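You operate a simulated robot arm through the tools that you are given. There is no shell and no other tool. Be economical: measure what you need, move in short steps, check, and stop when the job is done.

The job below is to be done with a simulated two-armed robot. You get a single attempt, and the scene is never put back.

JOB
Wipe up the spill on the top of the side bench with the cloth and put it back.

The check looks at the end state, three seconds after you hand in, the way a careful person would. Anything else that was tipped, shoved, dropped, spilled or broken makes it a failure. Flat cloth is picked up by pressing the open fingertips on it (5 to 10 N) and closing them slowly along it; thin cloth reads only 2 to 8 mm in the jaws.

ROBOT AND FRAMES
Two 7-joint arms with two-finger parallel grippers on one trunk, on a base that drives. Base frame: it is fixed to the floor where the robot stands at the start and does not move with it; the origin is under the middle of the robot, x ahead of it, y to its left, z up; the surface under the hand at the start is at about z = 0.78. Lengths are in m, angles in degrees, forces in N, time in s.
The left shoulder is at the start at [0.06, 0.144, 0.926], the right one opposite. With the tool pointing down near the work surface each hand reaches from about 0.32 to 0.74 m from the robot's upright axis, wherever it stands, measured 20 degrees to its own side. Payload 1.57 kg a hand.
Tool frame (each hand has its own): the origin (TCP) lies between the finger pads and is the grasp point; the fingertips stand 0.03 m ahead of it; z points along the fingers, y is the line along which they close. The gripper opens to 0.11 m. The fingers are 0.024 m wide and 0.012 m thick; the gripper's body (0.048 by 0.112 m) begins 0.078 m behind the TCP.
Orientation is told as [roll, pitch, yaw] about the base's x, y, z axes, in that order, counted from this pose: with the fingers straight down and closing along the base's y, the tool's x points along the base's -x, its y along +y and its z along -z.

CONTROLS
- The arms move only by the tool play_rows. It takes "left_targets", "right_targets" or both (then of equal length, played together; a hand with none holds still); each is a list of rows, each a list of 7 numbers: the gripper command, from -1 (shut) to 1 (fully open), values between in proportion, then the shift along the tool's x, y, z in m, then the turn, a rotation vector about the tool's x, y, z in degrees. In form: [[gripper, tx, ty, tz, rx, ry, rz], ...]. A call has 1 to 12 rows; each row shifts and turns the commanded pose from where the row before left it, along the tool's axes as they then stand. Rows are played at 5 a second. More than 0.05 m and 8.6 degrees between two rows, or a gripper value outside its range, and nothing of the call is played. A pose out of reach is approached as far as the arm can. The call stops where the force on the tool passes 40 N (or 10 N more than at its start, if that is more) or the arm is blocked; 0.2 s more then pass. Each finger travels about 0.045 m/s and halts on what it meets, pressing with about 36 N; the grip force reading is that of the motor and also rises with nothing between the fingers. The clock runs only during rows and for 0.2 s after the last one: add rows that do not move to give the fingers time. The reply holds the time, the measured pose of the TCP, the force on the tool along the base axes, the opening and the grip force, in the units named above and with some noise, with the torque about the TCP (base axes, N m) and any sound that the robot's microphone picked up.
- Cameras (640 x 400 px; columns grow to the right, rows downward): "scene" is now at [0.0372, 0.0375, 1.5533]; the picture's right is [0.38, -0.93, 0.00], its down [-0.67, -0.28, -0.69] and it looks along [0.63, 0.26, -0.73] (base axes); focal length 264 px, centre (320, 200). "left" rides on the left gripper at [0.07, -0.016, -0.141] in its tool frame; the picture's right is [0.23, 0.97, 0.00], its down [-0.86, 0.20, -0.48] and it looks along [-0.47, 0.11, 0.88] (tool axes); focal length 222 px, centre (320, 200). "right" rides on the right gripper at [0.07, 0.016, -0.141] in its tool frame; the picture's right is [-0.23, 0.97, 0.00], its down [-0.86, -0.20, -0.48] and it looks along [-0.47, -0.11, 0.88] (tool axes); focal length 222 px, centre (320, 200). There is no depth. A picture from a camera that has moved, and an enlarged one, comes with that camera's place and axes in the base frame and with its lens. The place of the scene camera against the robot may be out by one fixed shift of up to 0.025 m in any direction.
- capture(camera): a new picture of that camera. No time passes.
- move_column(by): slides the trunk up (or, below 0, down) by that many m; the arms and the scene camera ride with it, the base frame stays. It gives what a move gives, with no picture.
- base_move(legs): drives the robot by 1 to 6 legs, each [ahead, left, turn to the left] in m, m and degrees, along the robot's own axes; the way and the turn of a leg run together, so that a leg with both is an arc; at most 1.5 m and 180 degrees a leg. The arms and the cameras ride along, it lands a little off, and it stops where it bumps. It gives what a move gives.
- pan_tilt(pan, tilt): turns the head with the scene camera to pan (to the left, within 86 degrees either way) and tilt (down, from -29 to 69), counted from straight ahead of the robot. It gives what a move gives.
- close_up(camera, box): a new picture of the part [left, top, right, bottom] of that camera's present view, enlarged. No time passes.
- finish_job(): hands the job in; it is judged then, once.

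Work in short steps. Places have to be worked out from the pictures, the camera data and where the tool is seen: move nearer, look again, correct. Check each grasp and each placing, and mend what went wrong. You have 120 turns and 108 pictures in all, those below and enlarged ones among them. Open the grippers and draw the arms clear of the work before you hand the job in, unless the task says otherwise; then end with one line.

The tools are called after "Emit:" as name(argument=value, ...) on one line, values as JSON. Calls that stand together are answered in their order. play_rows: Moves the arms, as the interface text tells. Its arguments: {"type":"object","properties":{"left_targets":{"type":"array"},"right_targets":{"type":"array"}},"required":[]} The other tools are called the same way: move_column (by) slides the trunk up or down; base_move (legs) drives the base; pan_tilt (pan, tilt) turns the head that bears the scene camera; capture (camera) takes a picture; close_up (camera, box) takes an enlarged picture of a part of a camera's view; finish_job () hands the job in.

At the start:

```text
time_s: 0.0
left_tool_pos: [0.4936, 0.4182, 0.9631]
left_tool_rot: [0.1, 0.0, 0.0]
left_contact_force: [-0.1, 0.8, 0.0]
left_moment: [-0.02, -0.02, 0.01]
left_gripper_width: 0.1101
left_finger_force: 0.0
right_tool_pos: [0.4575, -0.0544, 0.97]
right_tool_rot: [0.0, 0.0, 0.0]
right_contact_force: [-0.9, 0.1, -0.7]
right_moment: [0.03, 0.03, 0.01]
right_gripper_width: 0.1096
right_finger_force: 0.1
trunk travel left (down, up): [-0.525, 0.065]
robot x, y, heading: [-0.0055, 0.0004, -0.0]
head pan, tilt: [22.3, 46.7]
```

scene: 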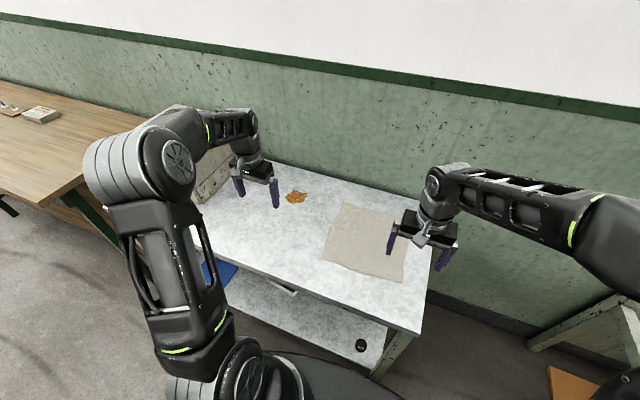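
right: 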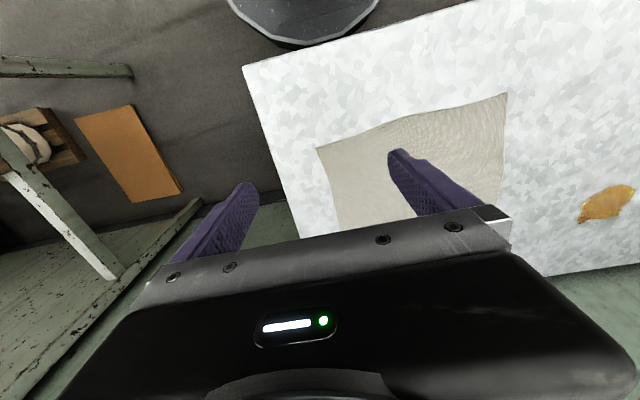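
left: 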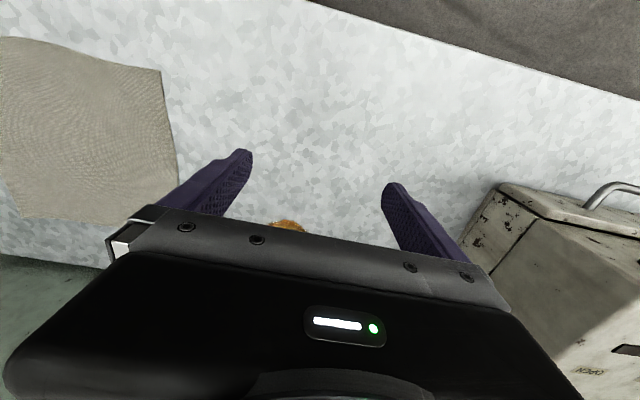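

I take the spill to be near (0.685, 0.41) and the cloth near (0.6, 0.08), about 0.25 m square. I'll look closer before moving.

Emit:
close_up(camera="scene", box=[180, 130, 460, 305])

Emit:
capture(camera="left")

```text
2.29 times, centred on (320, 218) of scene
camera zoom: at [0.0372, 0.0375, 1.5533], right [0.38, -0.93, 0.0], down [-0.67, -0.28, -0.69], along [0.63, 0.26, -0.73], focal length 605 px, centre (320, 160)
```

zoom: 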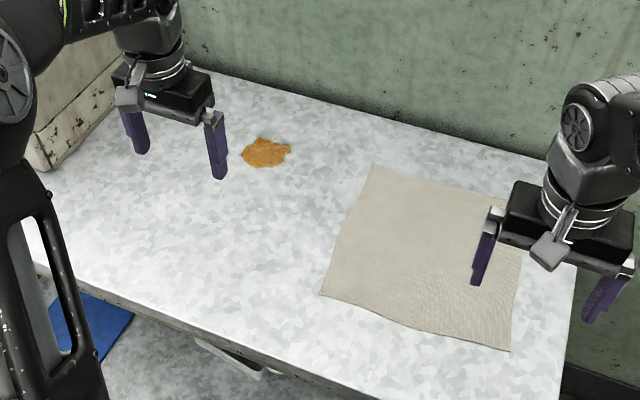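

```text
103 pictures are left
camera left: at [0.4237, 0.4023, 1.1047], right [-0.23, 0.97, 0.0], down [0.86, 0.2, 0.48], along [0.47, 0.11, -0.88], focal length 222 px, centre (320, 200)
```

left: 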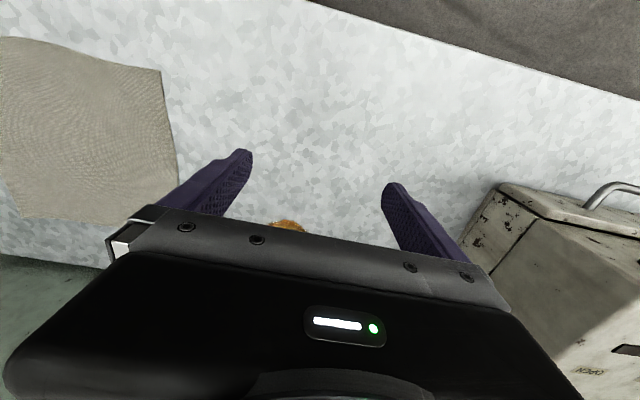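

The left camera agrees with the scene estimates: the cloth spans x 0.46–0.73 and y -0.04–0.21, and the spill is near (0.68, 0.40). I'll shift both hands right, clear of the toolbox. Then I'll drive left so the spill is within reach.

Emit:
play_rows(left_targets=[[1, 0, -0.04, 0, 0, 0, 0], [1, 0, -0.04, 0, 0, 0, 0], [1, 0, -0.04, 0, 0, 0, 0], [1, 0, -0.04, 0, 0, 0, 0], [1, 0, -0.04, 0, 0, 0, 0]], right_targets=[[1, 0, -0.03, 0, 0, 0, 0], [1, 0, -0.03, 0, 0, 0, 0], [1, 0, -0.03, 0, 0, 0, 0], [1, 0, -0.03, 0, 0, 0, 0], [1, 0, -0.03, 0, 0, 0, 0]])

Emit:
base_move(legs=[[0, 0.2, 0]])

Emit:
capture(camera="scene")

```text
time_s: 1.2
left_tool_pos: [0.4924, 0.2177, 0.9621]
left_tool_rot: [0.1, 0.0, 0.0]
left_contact_force: [-0.2, -0.1, 0.1]
left_moment: [0.02, 0.02, -0.04]
left_gripper_width: 0.11
left_finger_force: 0.0
right_tool_pos: [0.457, -0.2045, 0.9706]
right_tool_rot: [0.1, 0.0, 0.0]
right_contact_force: [1.1, 0.3, 1.0]
right_moment: [0.03, -0.01, -0.03]
right_gripper_width: 0.11
right_finger_force: 0.0
trunk travel left (down, up): [-0.525, 0.065]
robot x, y, heading: [-0.0007, -0.0028, -0.2]
head pan, tilt: [22.3, 46.7]
```

```text
time_s: 2.8
left_tool_pos: [0.4941, 0.4164, 0.9605]
left_tool_rot: [-0.1, 0.0, -0.2]
left_contact_force: [0.5, 0.3, -0.1]
left_moment: [-0.05, 0.0, 0.03]
left_gripper_width: 0.1101
left_finger_force: 0.1
right_tool_pos: [0.4581, -0.0061, 0.9708]
right_tool_rot: [-0.1, 0.0, -0.2]
right_contact_force: [-0.3, 0.1, 0.2]
right_moment: [-0.04, -0.04, -0.01]
right_gripper_width: 0.1101
right_finger_force: 0.0
trunk travel left (down, up): [-0.525, 0.065]
robot x, y, heading: [0.0007, 0.1986, 0.1]
head pan, tilt: [22.3, 46.7]
```

```text
102 pictures are left
camera scene: at [0.0377, 0.237, 1.5533], right [0.38, -0.93, 0.0], down [-0.67, -0.27, -0.69], along [0.63, 0.26, -0.73], focal length 264 px, centre (320, 200)
```

scene: 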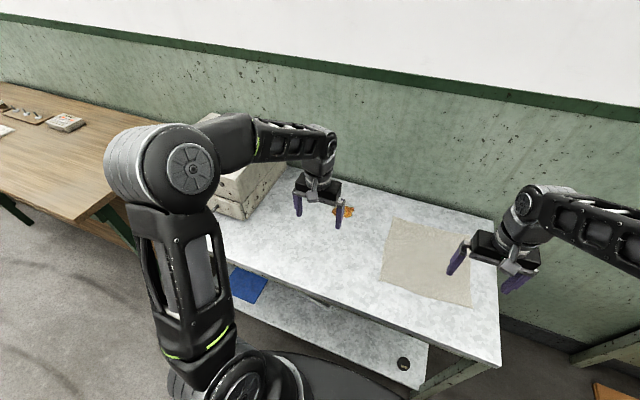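

The toolbox side is at about y = 0.74, clear of the work. I'll bring the left hand above the left part of the cloth, aiming for (0.61, 0.135), move the right hand aside, and turn the head.

Emit:
play_rows(left_targets=[[1, -0.0166, -0.0402, 0, 0, 0, 0], [1, -0.0166, -0.0402, 0, 0, 0, 0], [1, -0.0166, -0.0402, 0, 0, 0, 0], [1, -0.0166, -0.0402, 0, 0, 0, 0], [1, -0.0166, -0.0402, 0, 0, 0, 0], [1, -0.0166, -0.0402, 0, 0, 0, 0], [1, -0.0166, -0.0402, 0, 0, 0, 0], [1, 0, 0, 0.04, 0, 0, 0], [1, 0, 0, 0.04, 0, 0, 0]], right_targets=[[1, 0, -0.03, 0, 0, 0, 0], [1, 0, -0.03, 0, 0, 0, 0], [1, 0, -0.03, 0, 0, 0, 0], [1, 0, -0.03, 0, 0, 0, 0], [1, 0, -0.03, 0, 0, 0, 0], [1, 0, 0, 0, 0, 0, 0], [1, 0, 0, 0, 0, 0, 0], [1, 0, 0, 0, 0, 0, 0], [1, 0, 0, 0, 0, 0, 0]])

Emit:
pan_tilt(pan=0, tilt=50)

Emit:
capture(camera="scene")

Emit:
capture(camera="left")

```text
time_s: 4.8
left_tool_pos: [0.608, 0.1358, 0.8804]
left_tool_rot: [0.1, 0.1, -0.2]
left_contact_force: [0.1, -0.3, 0.2]
left_moment: [0.0, 0.01, -0.01]
left_gripper_width: 0.1099
left_finger_force: 0.2
right_tool_pos: [0.4573, -0.1591, 0.9696]
right_tool_rot: [0.0, 0.1, -0.2]
right_contact_force: [0.6, 0.0, -0.2]
right_moment: [0.02, 0.0, 0.06]
right_gripper_width: 0.1099
right_finger_force: 0.2
trunk travel left (down, up): [-0.525, 0.065]
robot x, y, heading: [-0.0006, 0.1974, -0.3]
head pan, tilt: [22.3, 46.7]
```

```text
time_s: 5.7
left_tool_pos: [0.6075, 0.1346, 0.8828]
left_tool_rot: [0.0, 0.0, -0.1]
left_contact_force: [0.3, -0.4, -0.5]
left_moment: [-0.03, 0.01, 0.01]
left_gripper_width: 0.1102
left_finger_force: 0.1
right_tool_pos: [0.459, -0.1569, 0.9705]
right_tool_rot: [0.0, 0.0, -0.3]
right_contact_force: [-0.2, 0.2, 0.0]
right_moment: [-0.03, -0.01, -0.01]
right_gripper_width: 0.1097
right_finger_force: 0.0
trunk travel left (down, up): [-0.525, 0.065]
robot x, y, heading: [0.0016, 0.198, -0.3]
head pan, tilt: [0.0, 50.0]
```

```text
101 pictures are left
camera scene: at [0.0406, 0.2051, 1.5488], right [0.0, -1.0, 0.0], down [-0.77, 0.0, -0.64], along [0.64, 0.0, -0.77], focal length 264 px, centre (320, 200)
```

scene: 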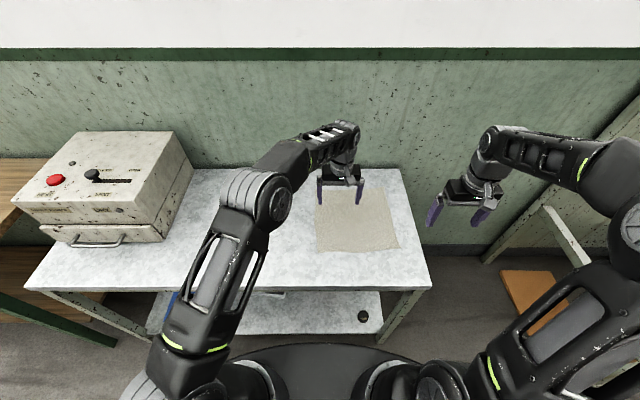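

```text
100 pictures are left
camera left: at [0.5376, 0.1184, 1.0229], right [-0.22, 0.97, 0.0], down [0.86, 0.2, 0.48], along [0.47, 0.11, -0.88], focal length 222 px, centre (320, 200)
```

left: 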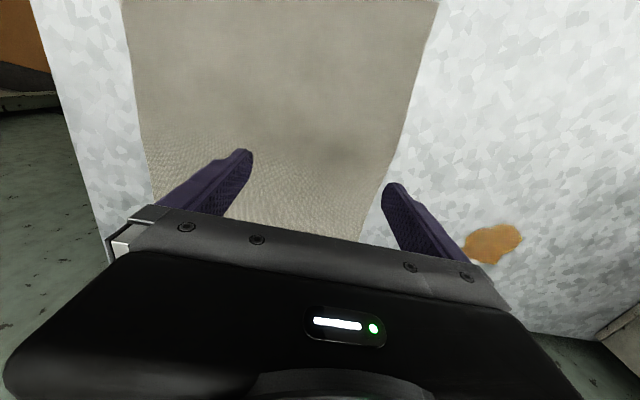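

The spill is centred at (0.682, 0.399), and the cloth's left edge at this x is at y = 0.217. I'll lower the left hand towards the cloth and then creep down until I feel contact.

Emit:
play_rows(left_targets=[[1, 0, 0.005, 0.02, 0, 0, 0], [1, 0, 0, 0.02, 0, 0, 0], [1, 0, 0, 0.018, 0, 0, 0], [1, 0, 0, 0.004, 0, 0, 0], [1, 0, 0, 0.004, 0, 0, 0], [1, 0, 0, 0, 0, 0, 0]])

```text
time_s: 7.0
left_tool_pos: [0.6084, 0.1382, 0.8156]
left_tool_rot: [-0.1, 0.1, -0.3]
left_contact_force: [-0.1, 0.3, 0.2]
left_moment: [0.01, 0.0, 0.02]
left_gripper_width: 0.11
left_finger_force: 0.0
right_tool_pos: [0.4583, -0.158, 0.969]
right_tool_rot: [0.0, 0.0, -0.3]
right_contact_force: [0.5, 0.7, 0.2]
right_moment: [0.01, 0.0, 0.01]
right_gripper_width: 0.1097
right_finger_force: 0.2
trunk travel left (down, up): [-0.525, 0.065]
robot x, y, heading: [-0.001, 0.1977, -0.1]
head pan, tilt: [0.0, 50.0]
```

No contact yet with the tips at about z = 0.786, so I'll keep creeping down.

Emit:
play_rows(left_targets=[[1, 0, 0, 0.002, 0, 0, 0], [1, 0, 0, 0.002, 0, 0, 0], [1, 0, 0, 0, 0, 0, 0]])

```text
time_s: 7.8
left_tool_pos: [0.6085, 0.1382, 0.8132]
left_tool_rot: [0.1, 0.0, -0.1]
left_contact_force: [0.1, 0.0, 0.5]
left_moment: [-0.03, 0.0, -0.03]
left_gripper_width: 0.11
left_finger_force: 0.1
right_tool_pos: [0.4581, -0.1586, 0.9698]
right_tool_rot: [0.0, -0.1, -0.1]
right_contact_force: [-0.4, 0.6, 0.4]
right_moment: [0.04, 0.01, -0.03]
right_gripper_width: 0.1099
right_finger_force: 0.0
trunk travel left (down, up): [-0.525, 0.065]
robot x, y, heading: [-0.0018, 0.2014, 0.1]
head pan, tilt: [0.0, 50.0]
```

Still free, so I go down a little more.

Emit:
play_rows(left_targets=[[1, 0, 0, 0.002, 0, 0, 0], [1, 0, 0, 0.001, 0, 0, 0], [1, 0, 0, 0, 0, 0, 0]])

```text
time_s: 8.7
left_tool_pos: [0.6083, 0.1386, 0.8106]
left_tool_rot: [0.0, -0.1, -0.2]
left_contact_force: [-0.9, 1.5, 16.0]
left_moment: [0.71, 0.11, 0.07]
left_gripper_width: 0.1102
left_finger_force: 0.0
right_tool_pos: [0.457, -0.1573, 0.9707]
right_tool_rot: [0.1, 0.0, -0.3]
right_contact_force: [0.7, -0.1, -0.7]
right_moment: [-0.01, 0.02, -0.03]
right_gripper_width: 0.1101
right_finger_force: 0.2
trunk travel left (down, up): [-0.525, 0.065]
robot x, y, heading: [-0.0026, 0.199, -0.1]
head pan, tilt: [0.0, 50.0]
```

The reading is 16 N, and the moment shows it mostly on the +y finger. I'll ease up 1 mm and roll slightly to even it out.

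Emit:
play_rows(left_targets=[[1, 0, 0, -0.0008, -0.4, 0, 0], [1, 0, 0, 0, 0, 0, 0]])

```text
time_s: 9.2
left_tool_pos: [0.6089, 0.1371, 0.8113]
left_tool_rot: [0.3, -0.2, -0.2]
left_contact_force: [-0.6, 0.3, 18.0]
left_moment: [-1.05, 0.12, -0.05]
left_gripper_width: 0.1094
left_finger_force: 0.1
right_tool_pos: [0.4562, -0.1572, 0.9693]
right_tool_rot: [0.1, -0.1, -0.1]
right_contact_force: [0.4, -0.2, -0.7]
right_moment: [-0.02, 0.01, 0.02]
right_gripper_width: 0.11
right_finger_force: 0.1
trunk travel left (down, up): [-0.525, 0.065]
robot x, y, heading: [-0.0014, 0.1964, -0.1]
head pan, tilt: [0.0, 50.0]
```

It now bears on the other finger, so I'll roll halfway back and ease up a little more.

Emit:
play_rows(left_targets=[[1, 0, 0, -0.0003, 0.24, 0, 0], [1, 0, 0, 0, 0, 0, 0]])

```text
time_s: 9.8
left_tool_pos: [0.6084, 0.1376, 0.8115]
left_tool_rot: [0.0, 0.0, -0.2]
left_contact_force: [1.1, -1.5, 18.4]
left_moment: [-0.92, 0.0, 0.09]
left_gripper_width: 0.1094
left_finger_force: 0.1
right_tool_pos: [0.4563, -0.157, 0.9691]
right_tool_rot: [0.0, -0.2, -0.2]
right_contact_force: [0.2, -0.4, -0.3]
right_moment: [0.0, 0.0, -0.02]
right_gripper_width: 0.1102
right_finger_force: 0.1
trunk travel left (down, up): [-0.525, 0.065]
robot x, y, heading: [-0.0039, 0.1967, 0.0]
head pan, tilt: [0.0, 50.0]
```

Force is still 18 N, so I lift by 0.8 mm and turn slightly more.

Emit:
play_rows(left_targets=[[1, 0, 0, -0.0008, 0.1, 0, 0], [1, 0, 0, 0, 0, 0, 0]])

```text
time_s: 10.4
left_tool_pos: [0.6074, 0.1376, 0.8115]
left_tool_rot: [0.2, 0.0, -0.2]
left_contact_force: [1.0, -1.2, 12.3]
left_moment: [-0.56, -0.05, 0.1]
left_gripper_width: 0.1097
left_finger_force: 0.1
right_tool_pos: [0.4578, -0.1594, 0.9687]
right_tool_rot: [0.0, 0.0, -0.2]
right_contact_force: [-0.5, 0.3, -0.3]
right_moment: [-0.01, 0.01, 0.01]
right_gripper_width: 0.1101
right_finger_force: 0.0
trunk travel left (down, up): [-0.525, 0.065]
robot x, y, heading: [0.0013, 0.1961, -0.3]
head pan, tilt: [0.0, 50.0]
```

The force is nearly in the band and more even. I'll lift a hair and start closing slowly.

Emit:
play_rows(left_targets=[[0.9, 0, 0, -0.0003, 0.1, 0, 0], [0.8, 0, 0, 0, 0, 0, 0], [0.65, 0, 0, 0, 0, 0, 0], [0.5, 0, 0, 0, 0, 0, 0], [0.35, 0, 0, 0, 0, 0, 0], [0.2, 0, 0, 0, 0, 0, 0], [0.2, 0, 0, 0, 0, 0, 0]])

Emit:
capture(camera="left")

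```text
time_s: 12.1
left_tool_pos: [0.6071, 0.1375, 0.8109]
left_tool_rot: [-0.1, 0.1, -0.2]
left_contact_force: [-0.2, 0.1, 3.9]
left_moment: [0.13, -0.02, -0.01]
left_gripper_width: 0.0656
left_finger_force: 0.1
right_tool_pos: [0.458, -0.158, 0.9679]
right_tool_rot: [0.0, 0.0, -0.2]
right_contact_force: [-0.2, 1.2, 0.8]
right_moment: [-0.04, -0.04, 0.02]
right_gripper_width: 0.1101
right_finger_force: 0.0
trunk travel left (down, up): [-0.525, 0.065]
robot x, y, heading: [0.0042, 0.197, -0.1]
head pan, tilt: [0.0, 50.0]
```

```text
99 pictures are left
camera left: at [0.5383, 0.1217, 0.9524], right [-0.22, 0.97, 0.0], down [0.86, 0.2, 0.48], along [0.47, 0.11, -0.88], focal length 222 px, centre (320, 200)
```

left: 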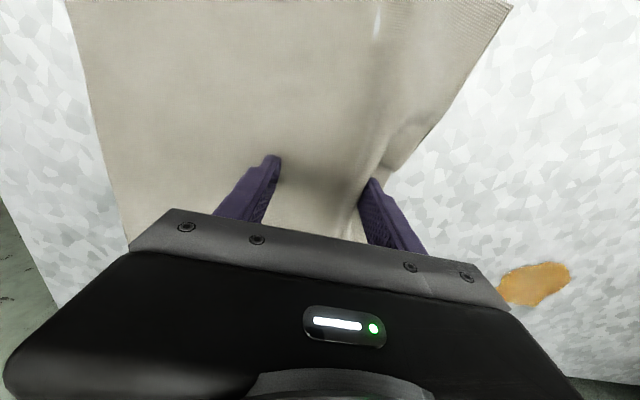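

The cloth is bunching between the fingers, with the force down to 4 N. I'll press a touch more and keep closing.

Emit:
play_rows(left_targets=[[0.1, 0, 0, 0.0006, 0, 0, 0], [0.0, 0, 0, 0, 0, 0, 0], [-0.15, 0, 0, 0, 0, 0, 0], [-0.3, 0, 0, 0, 0, 0, 0], [-0.45, 0, 0, 0, 0, 0, 0], [-0.6, 0, 0, 0, 0, 0, 0], [-0.75, 0, 0, 0, 0, 0, 0], [-0.9, 0, 0, 0, 0, 0, 0], [-1, 0, 0, 0, 0, 0, 0], [-1, 0, 0, 0, 0, 0, 0]])

Emit:
capture(camera="left")

```text
time_s: 14.2
left_tool_pos: [0.6075, 0.1385, 0.8117]
left_tool_rot: [0.0, -0.1, -0.2]
left_contact_force: [0.5, 1.1, 10.8]
left_moment: [0.11, 0.01, 0.02]
left_gripper_width: 0.0069
left_finger_force: 26.5
right_tool_pos: [0.4556, -0.1582, 0.9691]
right_tool_rot: [0.0, 0.0, -0.2]
right_contact_force: [-0.6, 0.8, -0.8]
right_moment: [0.02, -0.03, 0.0]
right_gripper_width: 0.1097
right_finger_force: 0.0
trunk travel left (down, up): [-0.525, 0.065]
robot x, y, heading: [0.0014, 0.1973, -0.2]
head pan, tilt: [0.0, 50.0]
```

```text
98 pictures are left
camera left: at [0.5382, 0.1224, 0.9522], right [-0.22, 0.97, 0.0], down [0.86, 0.2, 0.48], along [0.47, 0.11, -0.88], focal length 222 px, centre (320, 200)
```

left: 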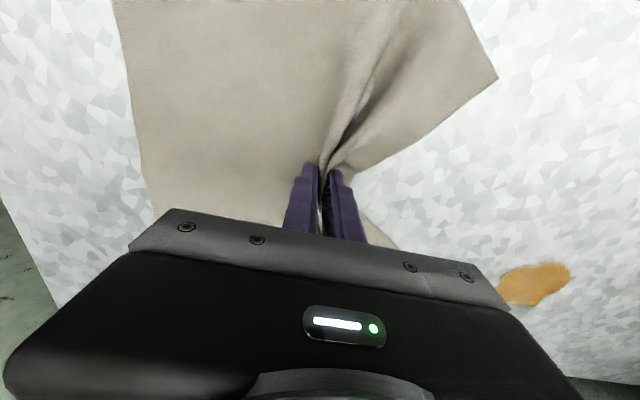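

It's gripped, with 6.9 mm in the jaws. I'll lift about 4 mm and drag the cloth toward the near side of the spill.

Emit:
play_rows(left_targets=[[-1, 0, 0, -0.004, 0, 0, 0], [-1, -0.0075, 0.02, 0, 0, 0, 0], [-1, -0.0075, 0.02, 0, 0, 0, 0], [-1, -0.0075, 0.02, 0, 0, 0, 0], [-1, -0.0075, 0.02, 0, 0, 0, 0], [-1, -0.0075, 0.02, 0, 0, 0, 0], [-1, -0.0075, 0.02, 0, 0, 0, 0], [-1, -0.0075, 0.02, 0, 0, 0, 0], [-1, -0.0075, 0.02, 0, 0, 0, 0], [-1, -0.0075, 0.02, 0, 0, 0, 0], [-1, 0, 0, 0, 0, 0, 0]])

Emit:
capture(camera="left")

Emit:
capture(camera="scene")

```text
time_s: 16.6
left_tool_pos: [0.676, 0.3186, 0.8145]
left_tool_rot: [-0.1, 0.0, -0.1]
left_contact_force: [-0.2, 0.4, 0.5]
left_moment: [0.0, -0.01, 0.01]
left_gripper_width: 0.0028
left_finger_force: 23.8
right_tool_pos: [0.4567, -0.1594, 0.9684]
right_tool_rot: [-0.1, 0.0, -0.2]
right_contact_force: [-0.4, 0.0, 0.1]
right_moment: [-0.02, 0.0, -0.02]
right_gripper_width: 0.11
right_finger_force: 0.1
trunk travel left (down, up): [-0.525, 0.065]
robot x, y, heading: [0.0001, 0.2003, -0.1]
head pan, tilt: [0.0, 50.0]
```

```text
97 pictures are left
camera left: at [0.6071, 0.3017, 0.9562], right [-0.22, 0.97, 0.0], down [0.86, 0.2, 0.48], along [0.47, 0.11, -0.88], focal length 222 px, centre (320, 200)
```

left: 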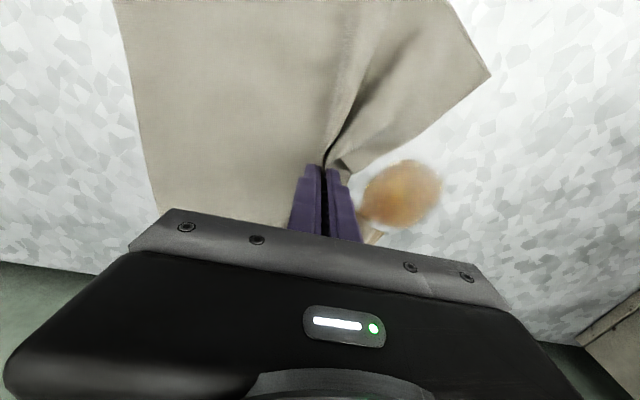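

```text
96 pictures are left
camera scene: at [0.0406, 0.2049, 1.5488], right [0.0, -1.0, 0.0], down [-0.77, 0.0, -0.64], along [0.64, 0.0, -0.77], focal length 264 px, centre (320, 200)
```

scene: 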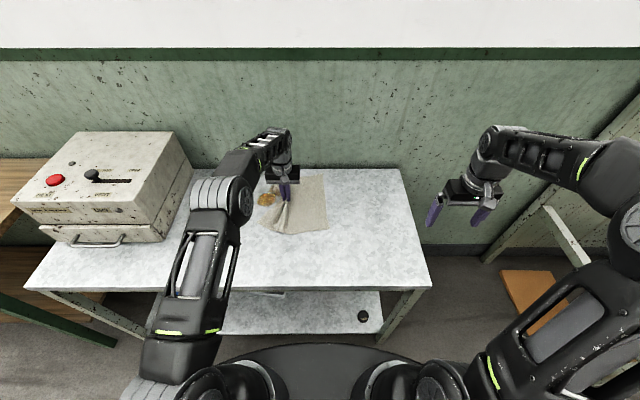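

The cloth follows flat, and the spill's edge is already being smeared or wiped. I'll lower to a light press and sweep across the spill to about y = 0.46.

Emit:
play_rows(left_targets=[[-1, 0, 0.01, 0.0035, 0, 0, 0], [-1, 0, 0.015, 0, 0, 0, 0], [-1, 0, 0.015, 0, 0, 0, 0], [-1, 0, 0.015, 0, 0, 0, 0], [-1, 0, 0.015, 0, 0, 0, 0], [-1, 0, 0.015, 0, 0, 0, 0], [-1, 0, 0.015, 0, 0, 0, 0], [-1, 0, 0.015, 0, 0, 0, 0], [-1, 0, 0.015, 0, 0, 0, 0], [-1, 0, 0.015, 0, 0, 0, 0]])

Emit:
capture(camera="left")

```text
time_s: 18.9
left_tool_pos: [0.6769, 0.4636, 0.8116]
left_tool_rot: [0.0, 0.0, -0.3]
left_contact_force: [-0.1, 0.5, 2.1]
left_moment: [0.0, -0.01, -0.03]
left_gripper_width: 0.0029
left_finger_force: 24.0
right_tool_pos: [0.4573, -0.1595, 0.9695]
right_tool_rot: [0.0, 0.0, -0.2]
right_contact_force: [0.2, -0.7, -0.3]
right_moment: [-0.01, 0.01, 0.02]
right_gripper_width: 0.1101
right_finger_force: 0.1
trunk travel left (down, up): [-0.525, 0.065]
robot x, y, heading: [0.0031, 0.1998, -0.2]
head pan, tilt: [0.0, 50.0]
```

```text
95 pictures are left
camera left: at [0.6073, 0.4475, 0.9525], right [-0.22, 0.97, 0.0], down [0.86, 0.2, 0.48], along [0.47, 0.11, -0.88], focal length 222 px, centre (320, 200)
```

left: 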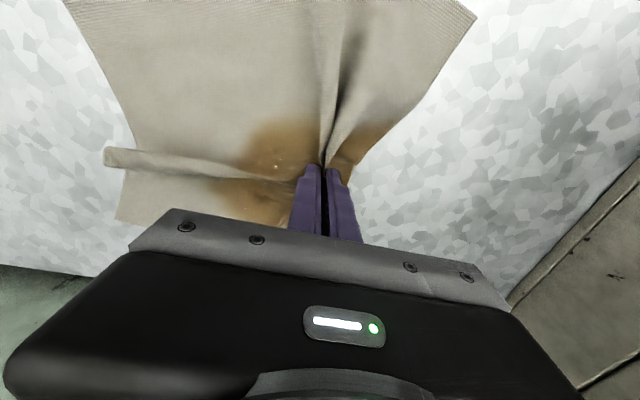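

The cloth is soaking up the liquid. I'll lift it to see what is left on the bench.

Emit:
play_rows(left_targets=[[-1, 0, 0, -0.03, 0, 0, 0], [-1, 0, 0, -0.04, 0, 0, 0], [-1, 0, 0, -0.04, 0, 0, 0], [-1, 0, 0, -0.04, 0, 0, 0], [-1, 0.01, 0, -0.04, 0, 0, 0], [-1, 0.01, 0, -0.04, 0, 0, 0], [-1, 0, 0, 0, 0, 0, 0]])

Emit:
capture(camera="left")

Emit:
capture(camera="scene")

```text
time_s: 20.4
left_tool_pos: [0.6746, 0.4636, 0.9491]
left_tool_rot: [0.0, -0.1, -0.2]
left_contact_force: [0.7, -1.1, 0.6]
left_moment: [-0.01, -0.03, -0.02]
left_gripper_width: 0.0026
left_finger_force: 24.0
left hand out of reach, approached as far as the arm can: row 4, 5, 6
right_tool_pos: [0.4569, -0.1574, 0.9703]
right_tool_rot: [0.0, -0.1, -0.2]
right_contact_force: [0.6, -0.5, -0.2]
right_moment: [0.01, 0.01, 0.0]
right_gripper_width: 0.1102
right_finger_force: 0.0
trunk travel left (down, up): [-0.525, 0.065]
robot x, y, heading: [-0.0012, 0.1973, -0.1]
head pan, tilt: [0.0, 50.0]
```

```text
94 pictures are left
camera left: at [0.6047, 0.4477, 1.091], right [-0.22, 0.97, 0.0], down [0.85, 0.2, 0.48], along [0.47, 0.11, -0.88], focal length 222 px, centre (320, 200)
```

left: 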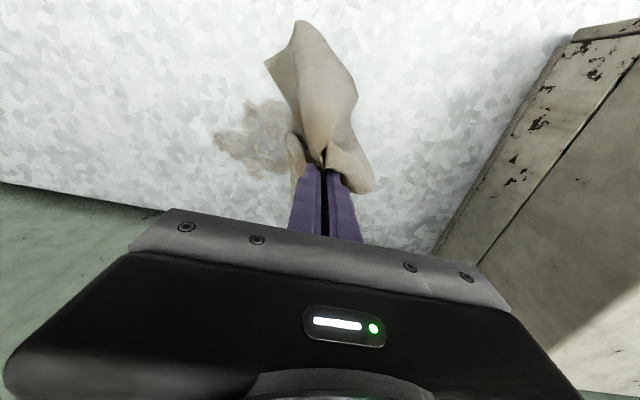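

```text
93 pictures are left
camera scene: at [0.0407, 0.2053, 1.5488], right [0.0, -1.0, 0.0], down [-0.77, 0.0, -0.64], along [0.64, 0.0, -0.77], focal length 264 px, centre (320, 200)
```

scene: 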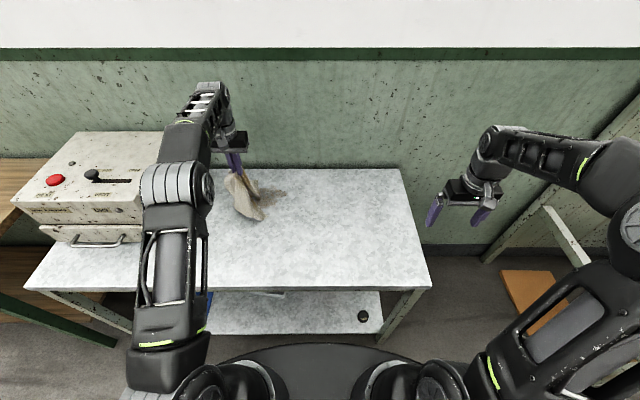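

A faint film is left around (0.66–0.72, 0.34–0.42). I'll swing the hanging cloth back right and check the pose, then lower it for another pressed wipe.

Emit:
play_rows(left_targets=[[-1, 0, -0.03, 0, 0, 0, 0], [-1, 0, -0.03, 0, 0, 0, 0], [-1, 0, -0.03, 0, 0, 0, 0], [-1, 0, -0.04, 0, 0, 0, 0], [-1, 0, -0.04, 0, 0, 0, 0], [-1, 0, 0, 0, 0, 0, 0]])

Emit:
capture(camera="scene")

```text
time_s: 21.9
left_tool_pos: [0.6727, 0.3118, 0.9503]
left_tool_rot: [-0.1, -0.2, -0.2]
left_contact_force: [0.6, -0.3, -0.2]
left_moment: [0.0, -0.01, -0.01]
left_gripper_width: 0.0027
left_finger_force: 24.0
left hand out of reach, approached as far as the arm can: row 5
right_tool_pos: [0.4579, -0.1582, 0.9685]
right_tool_rot: [0.0, 0.0, -0.2]
right_contact_force: [1.2, -0.5, -0.6]
right_moment: [-0.02, 0.0, 0.02]
right_gripper_width: 0.1099
right_finger_force: 0.0
trunk travel left (down, up): [-0.525, 0.065]
robot x, y, heading: [-0.0004, 0.1955, -0.2]
head pan, tilt: [0.0, 50.0]
```

```text
92 pictures are left
camera scene: at [0.0407, 0.2046, 1.5488], right [0.0, -1.0, 0.0], down [-0.77, 0.0, -0.64], along [0.64, 0.0, -0.77], focal length 264 px, centre (320, 200)
```

scene: 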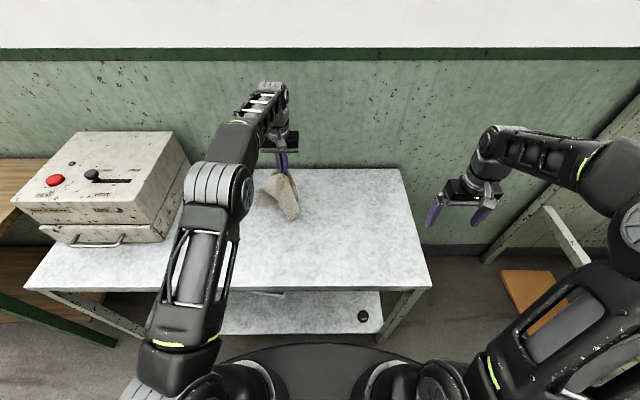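

The pose is tracking. I'll move right to y≈0.22, then descend leftwards so the cloth trails to the right, ending near the table at y≈0.33.

Emit:
play_rows(left_targets=[[-1, 0, -0.04, 0, 0, 0, 0], [-1, 0, -0.05, 0.01, 0, 0, 0], [-1, 0, 0, 0.02, 0, 0, 0], [-1, 0, 0.01, 0.03, 0, 0, 0], [-1, -0.002, 0.02, 0.03, 0, 0, 0], [-1, -0.003, 0.03, 0.025, 0, 0, 0], [-1, -0.003, 0.03, 0.015, 0, 0, 0], [-1, 0, 0.01, 0.005, 0, 0, 0], [-1, 0, 0, 0, 0, 0, 0]])

Emit:
capture(camera="left")

Emit:
capture(camera="scene")

```text
refused: row 2 steps farther than a row can; nothing moved
```

```text
91 pictures are left
camera left: at [0.6029, 0.2969, 1.0918], right [-0.22, 0.97, 0.0], down [0.85, 0.2, 0.48], along [0.47, 0.11, -0.88], focal length 222 px, centre (320, 200)
```

left: 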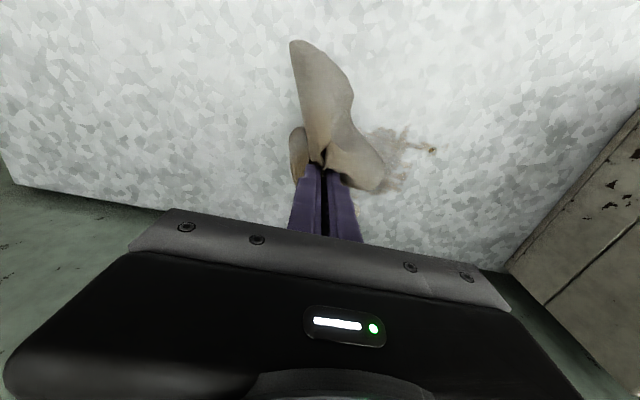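

```text
90 pictures are left
camera scene: at [0.0407, 0.2046, 1.5488], right [0.0, -1.0, 0.0], down [-0.77, 0.0, -0.64], along [0.64, 0.0, -0.77], focal length 264 px, centre (320, 200)
```

scene: 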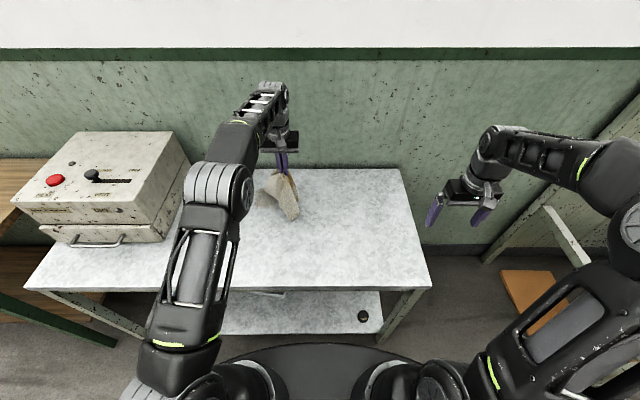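

One row stepped too far. The film spans about x 0.65–0.72 and y 0.32–0.47, so I'll repeat the motion with legal steps.

Emit:
play_rows(left_targets=[[-1, 0, -0.04, 0, 0, 0, 0], [-1, 0, -0.045, 0.005, 0, 0, 0], [-1, 0, 0, 0.02, 0, 0, 0], [-1, 0, 0.01, 0.03, 0, 0, 0], [-1, -0.002, 0.02, 0.03, 0, 0, 0], [-1, -0.003, 0.03, 0.025, 0, 0, 0], [-1, -0.003, 0.03, 0.015, 0, 0, 0], [-1, 0, 0.01, 0.008, 0, 0, 0], [-1, 0, 0, 0, 0, 0, 0]])

Emit:
capture(camera="left")

Emit:
capture(camera="scene")

```text
time_s: 23.9
left_tool_pos: [0.6786, 0.4022, 0.8217]
left_tool_rot: [0.0, 0.0, -0.2]
left_contact_force: [-0.3, 0.4, -0.2]
left_moment: [-0.02, 0.0, 0.02]
left_gripper_width: 0.0028
left_finger_force: 23.7
left hand out of reach, approached as far as the arm can: row 1, 2
right_tool_pos: [0.4581, -0.1579, 0.9689]
right_tool_rot: [0.0, 0.0, -0.2]
right_contact_force: [-0.1, -0.6, 0.3]
right_moment: [0.03, 0.0, 0.01]
right_gripper_width: 0.1099
right_finger_force: 0.0
trunk travel left (down, up): [-0.525, 0.065]
robot x, y, heading: [0.0015, 0.2008, -0.4]
head pan, tilt: [0.0, 50.0]
```

```text
89 pictures are left
camera left: at [0.6085, 0.3854, 0.9621], right [-0.22, 0.97, 0.0], down [0.86, 0.2, 0.48], along [0.47, 0.11, -0.88], focal length 222 px, centre (320, 200)
```

left: 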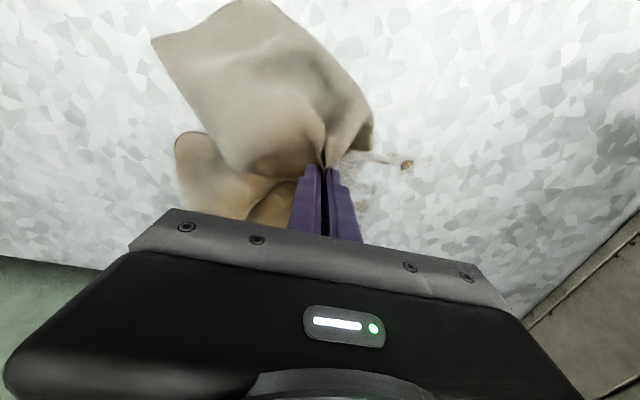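

```text
88 pictures are left
camera scene: at [0.0407, 0.2051, 1.5488], right [0.0, -1.0, 0.0], down [-0.77, 0.0, -0.64], along [0.64, 0.0, -0.77], focal length 264 px, centre (320, 200)
```

scene: 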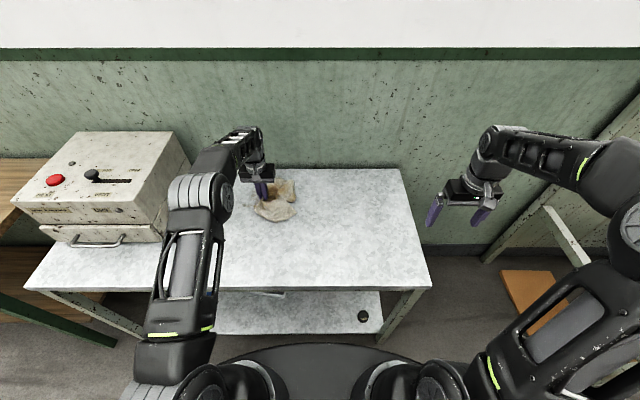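

The cloth lies mostly under and right of the fingers, and a spot is left at (0.654, 0.471). I'll press down lightly and sweep over it.

Emit:
play_rows(left_targets=[[-1, 0.006, 0.005, 0.007, 0, 0, 0], [-1, 0.008, 0.015, 0.003, 0, 0, 0], [-1, 0.008, 0.02, 0, 0, 0, 0], [-1, 0.004, 0.02, 0, 0, 0, 0], [-1, 0, 0.02, 0, 0, 0, 0], [-1, 0, 0.02, 0, 0, 0, 0], [-1, 0, 0, 0, 0, 0, 0]])

Emit:
capture(camera="left")

```text
time_s: 25.4
left_tool_pos: [0.6549, 0.504, 0.8124]
left_tool_rot: [0.0, -0.2, -0.2]
left_contact_force: [0.5, -2.5, 10.3]
left_moment: [-0.19, -0.12, -0.02]
left_gripper_width: 0.0028
left_finger_force: 24.0
right_tool_pos: [0.4562, -0.1582, 0.9685]
right_tool_rot: [0.0, 0.1, -0.1]
right_contact_force: [0.4, 0.0, -0.1]
right_moment: [0.01, -0.02, -0.01]
right_gripper_width: 0.1101
right_finger_force: 0.1
trunk travel left (down, up): [-0.525, 0.065]
robot x, y, heading: [0.0013, 0.1985, -0.5]
head pan, tilt: [0.0, 50.0]
```

```text
87 pictures are left
camera left: at [0.5831, 0.4869, 0.953], right [-0.22, 0.97, 0.0], down [0.85, 0.2, 0.48], along [0.47, 0.11, -0.88], focal length 222 px, centre (320, 200)
```

left: 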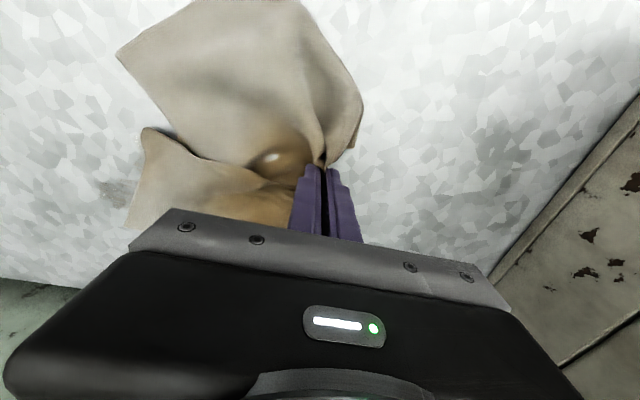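

The spot is gone, with faint film left near (0.70, 0.34). I'll scrub back to the right in a zigzag under a light press.

Emit:
play_rows(left_targets=[[-1, -0.02, -0.01, 0, 0, 0, 0], [-1, -0.02, -0.015, 0, 0, 0, 0], [-1, -0.005, -0.02, 0, 0, 0, 0], [-1, 0.02, -0.01, 0, 0, 0, 0], [-1, 0.02, -0.01, 0, 0, 0, 0], [-1, -0.02, -0.015, 0, 0, 0, 0], [-1, -0.025, -0.015, 0, 0, 0, 0], [-1, 0, -0.02, 0, 0, 0, 0], [-1, 0, -0.02, 0, 0, 0, 0], [-1, 0, -0.025, 0, 0, 0, 0], [-1, 0, -0.025, 0, 0, 0, 0], [-1, 0, 0, 0, 0, 0, 0]])

Emit:
capture(camera="left")

```text
time_s: 28.1
left_tool_pos: [0.7017, 0.3177, 0.812]
left_tool_rot: [-0.1, 0.0, -0.2]
left_contact_force: [-0.2, 1.2, 6.1]
left_moment: [-0.03, -0.04, 0.02]
left_gripper_width: 0.0026
left_finger_force: 24.1
right_tool_pos: [0.4573, -0.1577, 0.9695]
right_tool_rot: [0.0, 0.0, -0.2]
right_contact_force: [0.1, 0.0, -0.5]
right_moment: [-0.01, 0.05, 0.0]
right_gripper_width: 0.1099
right_finger_force: 0.0
trunk travel left (down, up): [-0.525, 0.065]
robot x, y, heading: [0.0019, 0.1981, -0.2]
head pan, tilt: [0.0, 50.0]
```

```text
86 pictures are left
camera left: at [0.6316, 0.3014, 0.9533], right [-0.22, 0.97, 0.0], down [0.86, 0.2, 0.48], along [0.47, 0.11, -0.88], focal length 222 px, centre (320, 200)
```

left: 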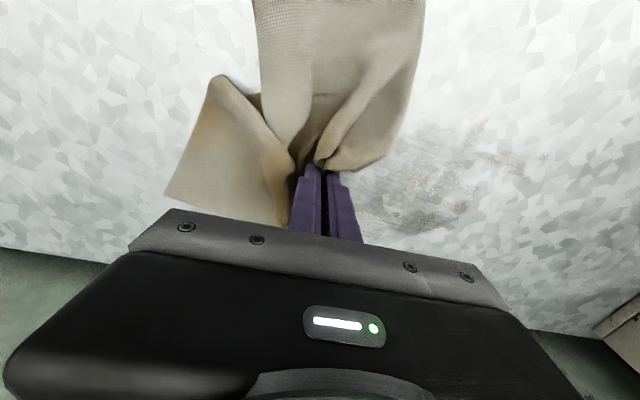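

Faint film is still visible over x 0.645–0.735 and y 0.35–0.49. I'll make pressed strokes along y at separate x lines, starting with x ≈ 0.72 leftward and returning at x ≈ 0.70.

Emit:
play_rows(left_targets=[[-1, -0.02, 0.01, 0.0003, 0, 0, 0], [-1, 0, 0.025, 0, 0, 0, 0], [-1, 0, 0.025, 0, 0, 0, 0], [-1, 0, 0.025, 0, 0, 0, 0], [-1, 0, 0.025, 0, 0, 0, 0], [-1, 0, 0.025, 0, 0, 0, 0], [-1, 0.02, 0.01, 0, 0, 0, 0], [-1, 0, -0.03, 0, 0, 0, 0], [-1, 0, -0.03, 0, 0, 0, 0], [-1, 0, -0.03, 0, 0, 0, 0], [-1, 0, -0.03, 0, 0, 0, 0], [-1, 0.02, -0.02, 0, 0, 0, 0]])

Emit:
capture(camera="left")

```text
time_s: 30.6
left_tool_pos: [0.667, 0.3264, 0.8156]
left_tool_rot: [0.0, 0.1, -0.2]
left_contact_force: [0.1, 0.3, 0.3]
left_moment: [-0.02, 0.0, -0.02]
left_gripper_width: 0.0025
left_finger_force: 24.2
left hand out of reach, approached as far as the arm can: row 1
right_tool_pos: [0.4571, -0.1581, 0.9685]
right_tool_rot: [0.1, 0.0, -0.2]
right_contact_force: [-0.2, -0.4, -0.1]
right_moment: [0.01, -0.04, -0.01]
right_gripper_width: 0.1099
right_finger_force: 0.0
trunk travel left (down, up): [-0.525, 0.065]
robot x, y, heading: [0.0007, 0.1949, -0.3]
head pan, tilt: [0.0, 50.0]
```

```text
85 pictures are left
camera left: at [0.5966, 0.3101, 0.9569], right [-0.22, 0.97, 0.0], down [0.86, 0.2, 0.48], along [0.47, 0.11, -0.88], focal length 222 px, centre (320, 200)
```

left: 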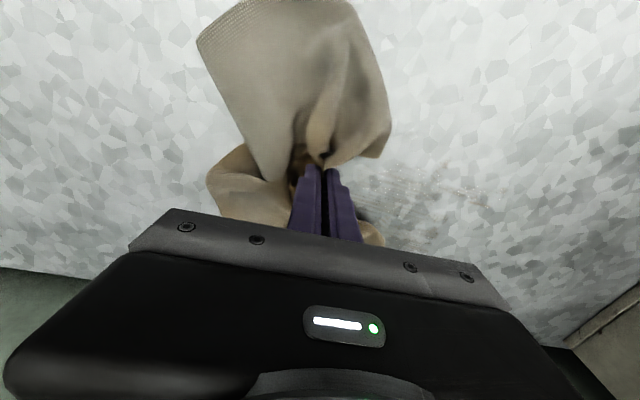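

Row 1 was out of reach, so the hand floated for part of that. I'll press down again and stroke at x ≈ 0.665, 0.685 and 0.70, all within reach.

Emit:
play_rows(left_targets=[[-1, 0, 0.01, 0.0038, 0, 0, 0], [-1, 0, 0.03, 0, 0, 0, 0], [-1, 0, 0.03, 0, 0, 0, 0], [-1, 0, 0.03, 0, 0, 0, 0], [-1, 0, 0.03, 0, 0, 0, 0], [-1, 0, 0.03, 0, 0, 0, 0], [-1, -0.02, 0, 0, 0, 0, 0], [-1, 0, -0.03, 0, 0, 0, 0], [-1, 0, -0.03, 0, 0, 0, 0], [-1, 0, -0.03, 0, 0, 0, 0], [-1, 0, -0.03, 0, 0, 0, 0], [-1, 0, -0.03, 0, 0, 0, 0]])

Emit:
play_rows(left_targets=[[-1, -0.015, 0, 0, 0, 0, 0], [-1, 0, 0.03, 0, 0, 0, 0], [-1, 0, 0.03, 0, 0, 0, 0], [-1, 0, 0.03, 0, 0, 0, 0], [-1, 0, 0.03, 0, 0, 0, 0], [-1, 0.05, 0, 0, 0, 0, 0], [-1, 0, -0.03, 0, 0, 0, 0], [-1, 0, -0.03, 0, 0, 0, 0], [-1, 0, -0.03, 0, 0, 0, 0], [-1, 0, -0.03, 0, 0, 0, 0], [-1, 0, 0, 0, 0, 0, 0]])

Emit:
capture(camera="left")

```text
time_s: 33.2
left_tool_pos: [0.6887, 0.338, 0.8131]
left_tool_rot: [-0.1, -0.1, -0.1]
left_contact_force: [0.2, 0.8, 6.1]
left_moment: [0.03, -0.01, 0.02]
left_gripper_width: 0.0023
left_finger_force: 24.5
right_tool_pos: [0.4572, -0.1586, 0.9695]
right_tool_rot: [0.0, 0.0, -0.2]
right_contact_force: [0.0, -0.1, 0.2]
right_moment: [0.03, -0.01, 0.0]
right_gripper_width: 0.11
right_finger_force: 0.1
trunk travel left (down, up): [-0.525, 0.065]
robot x, y, heading: [0.0031, 0.1959, -0.2]
head pan, tilt: [0.0, 50.0]
```

```text
time_s: 35.6
left_tool_pos: [0.6485, 0.3375, 0.8119]
left_tool_rot: [-0.1, -0.1, -0.2]
left_contact_force: [-0.1, -0.1, 7.2]
left_moment: [0.01, 0.07, 0.0]
left_gripper_width: 0.0029
left_finger_force: 23.9
right_tool_pos: [0.4575, -0.1571, 0.97]
right_tool_rot: [0.0, 0.0, -0.2]
right_contact_force: [-1.0, 0.8, 0.3]
right_moment: [0.02, 0.01, -0.02]
right_gripper_width: 0.11
right_finger_force: 0.0
trunk travel left (down, up): [-0.525, 0.065]
robot x, y, heading: [-0.0016, 0.194, -0.2]
head pan, tilt: [0.0, 50.0]
```

```text
84 pictures are left
camera left: at [0.5807, 0.3217, 0.9534], right [-0.22, 0.97, 0.0], down [0.86, 0.2, 0.48], along [0.47, 0.11, -0.88], focal length 222 px, centre (320, 200)
```

left: 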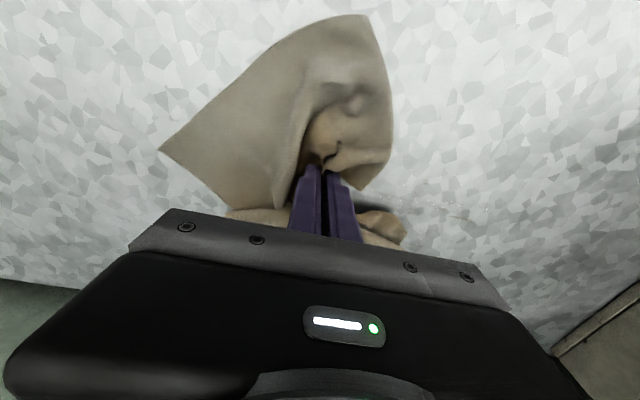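

It looks almost clean. I'll lift the cloth away, back and right, to see the whole spot.

Emit:
play_rows(left_targets=[[-1, 0, 0, -0.04, 0, 0, 0], [-1, 0.01, -0.02, -0.04, 0, 0, 0], [-1, 0.02, -0.03, -0.03, 0, 0, 0], [-1, 0.03, -0.03, -0.02, 0, 0, 0], [-1, 0.03, -0.03, 0, 0, 0, 0], [-1, 0.03, -0.03, 0, 0, 0, 0], [-1, 0, 0, 0, 0, 0, 0]])

Emit:
capture(camera="left")

Emit:
close_up(camera="scene", box=[200, 150, 360, 250])

```text
time_s: 37.2
left_tool_pos: [0.5307, 0.1963, 0.9416]
left_tool_rot: [-0.1, 0.0, -0.3]
left_contact_force: [0.5, -0.2, -0.5]
left_moment: [-0.01, 0.02, -0.02]
left_gripper_width: 0.0026
left_finger_force: 23.6
right_tool_pos: [0.4586, -0.1576, 0.969]
right_tool_rot: [0.0, 0.1, -0.2]
right_contact_force: [-0.5, 0.0, 0.7]
right_moment: [-0.01, 0.02, -0.03]
right_gripper_width: 0.1098
right_finger_force: 0.1
trunk travel left (down, up): [-0.525, 0.065]
robot x, y, heading: [-0.0005, 0.1994, -0.1]
head pan, tilt: [0.0, 50.0]
```

```text
83 pictures are left
camera left: at [0.4607, 0.1796, 1.0836], right [-0.22, 0.97, 0.0], down [0.86, 0.2, 0.48], along [0.47, 0.11, -0.88], focal length 222 px, centre (320, 200)
```

left: 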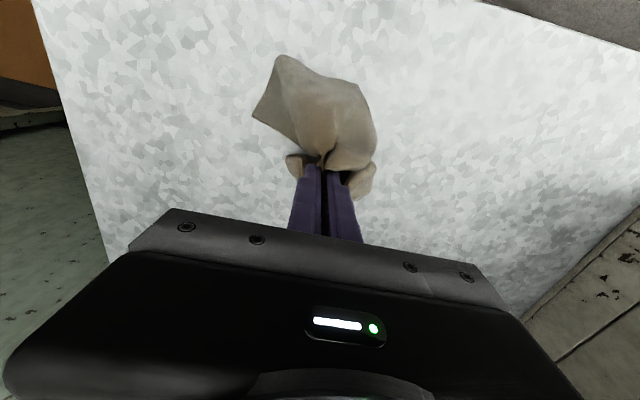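

```text
4.00 times, centred on (280, 200) of scene
camera zoom: at [0.041, 0.2054, 1.5488], right [0.0, -1.0, 0.0], down [-0.77, 0.0, -0.64], along [0.64, 0.0, -0.77], focal length 1058 px, centre (480, 200)
```

zoom: 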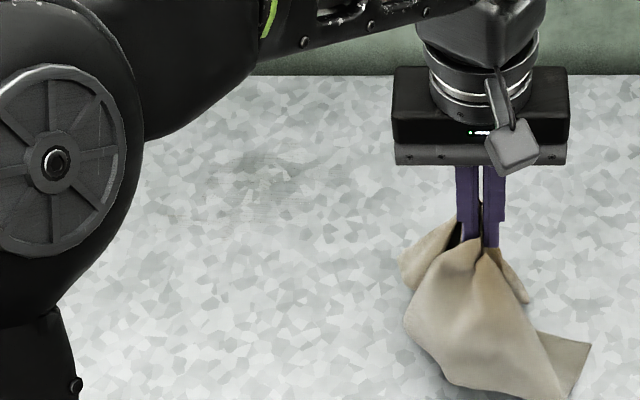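

Emit:
close_up(camera="scene", box=[236, 170, 300, 210])

```text
10.00 times, centred on (268, 190) of scene
camera zoom: at [0.041, 0.2054, 1.5488], right [0.0, -1.0, 0.0], down [-0.77, 0.0, -0.64], along [0.64, 0.0, -0.77], focal length 2645 px, centre (840, 300)
```

zoom: 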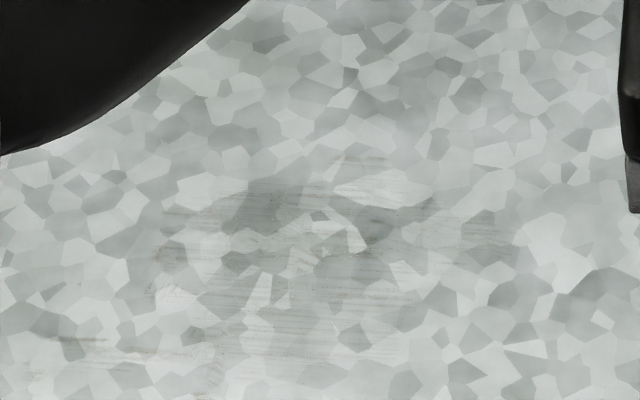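

A very faint film remains over x ≈ 0.65–0.74 and y ≈ 0.34–0.50. I'll tilt the fingers forward 12° to reach the far part and bring the cloth back over it.

Emit:
play_rows(left_targets=[[-1, 0, 0, 0, 0, -6, 0], [-1, 0, 0, 0, 0, -6, 0], [-1, -0.0313, 0.03, 0.0067, 0, 0, 0], [-1, -0.0313, 0.03, 0.0067, 0, 0, 0], [-1, -0.0313, 0.03, 0.0067, 0, 0, 0], [-1, -0.0313, 0.03, 0.0067, 0, 0, 0], [-1, -0.0313, 0.03, 0.0067, 0, 0, 0], [-1, 0.0058, 0, 0.0274, 0, 0, 0], [-1, 0.0058, 0, 0.0274, 0, 0, 0], [-1, 0.0058, 0, 0.0274, 0, 0, 0], [-1, 0.0058, 0, 0.0274, 0, 0, 0], [-1, 0, 0, 0, 0, 0, 0]])

Emit:
capture(camera="left")

```text
time_s: 39.9
left_tool_pos: [0.6931, 0.3478, 0.8278]
left_tool_rot: [0.0, -12.0, -0.2]
left_contact_force: [-0.8, 0.7, 0.7]
left_moment: [0.01, -0.01, 0.01]
left_gripper_width: 0.0028
left_finger_force: 23.5
right_tool_pos: [0.4577, -0.1579, 0.9693]
right_tool_rot: [0.0, 0.0, -0.2]
right_contact_force: [-0.5, 0.0, -0.5]
right_moment: [-0.04, -0.04, 0.0]
right_gripper_width: 0.11
right_finger_force: 0.1
trunk travel left (down, up): [-0.525, 0.065]
robot x, y, heading: [0.0024, 0.198, -0.3]
head pan, tilt: [0.0, 50.0]
```

```text
80 pictures are left
camera left: at [0.5949, 0.3308, 0.9511], right [-0.22, 0.97, -0.05], down [0.74, 0.2, 0.65], along [0.64, 0.11, -0.76], focal length 222 px, centre (320, 200)
```

left: 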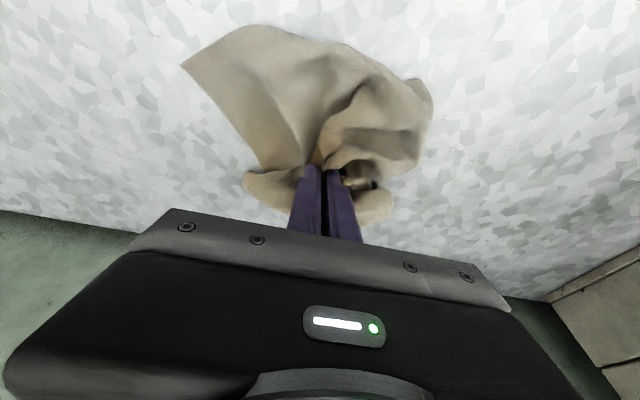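

Now I'll go to x ≈ 0.727, press down, and stroke left and back.

Emit:
play_rows(left_targets=[[-1, -0.0332, -0.01, 0.0071, 0, 0, 0], [-1, 0.0025, 0, 0.0118, 0, 0, 0], [-1, 0.0007, 0, 0.003, 0, 0, 0], [-1, 0, 0.025, 0, 0, 0, 0], [-1, 0, 0.025, 0, 0, 0, 0]])

```text
time_s: 41.0
left_tool_pos: [0.7268, 0.3862, 0.8148]
left_tool_rot: [0.0, -12.0, -0.1]
left_contact_force: [-0.5, 0.3, 1.9]
left_moment: [-0.02, -0.01, -0.02]
left_gripper_width: 0.0028
left_finger_force: 24.2
right_tool_pos: [0.4562, -0.1584, 0.9691]
right_tool_rot: [0.1, 0.0, -0.2]
right_contact_force: [-0.6, -0.6, -0.7]
right_moment: [0.0, 0.01, 0.02]
right_gripper_width: 0.11
right_finger_force: 0.1
trunk travel left (down, up): [-0.525, 0.065]
robot x, y, heading: [-0.0035, 0.2, -0.5]
head pan, tilt: [0.0, 50.0]
```

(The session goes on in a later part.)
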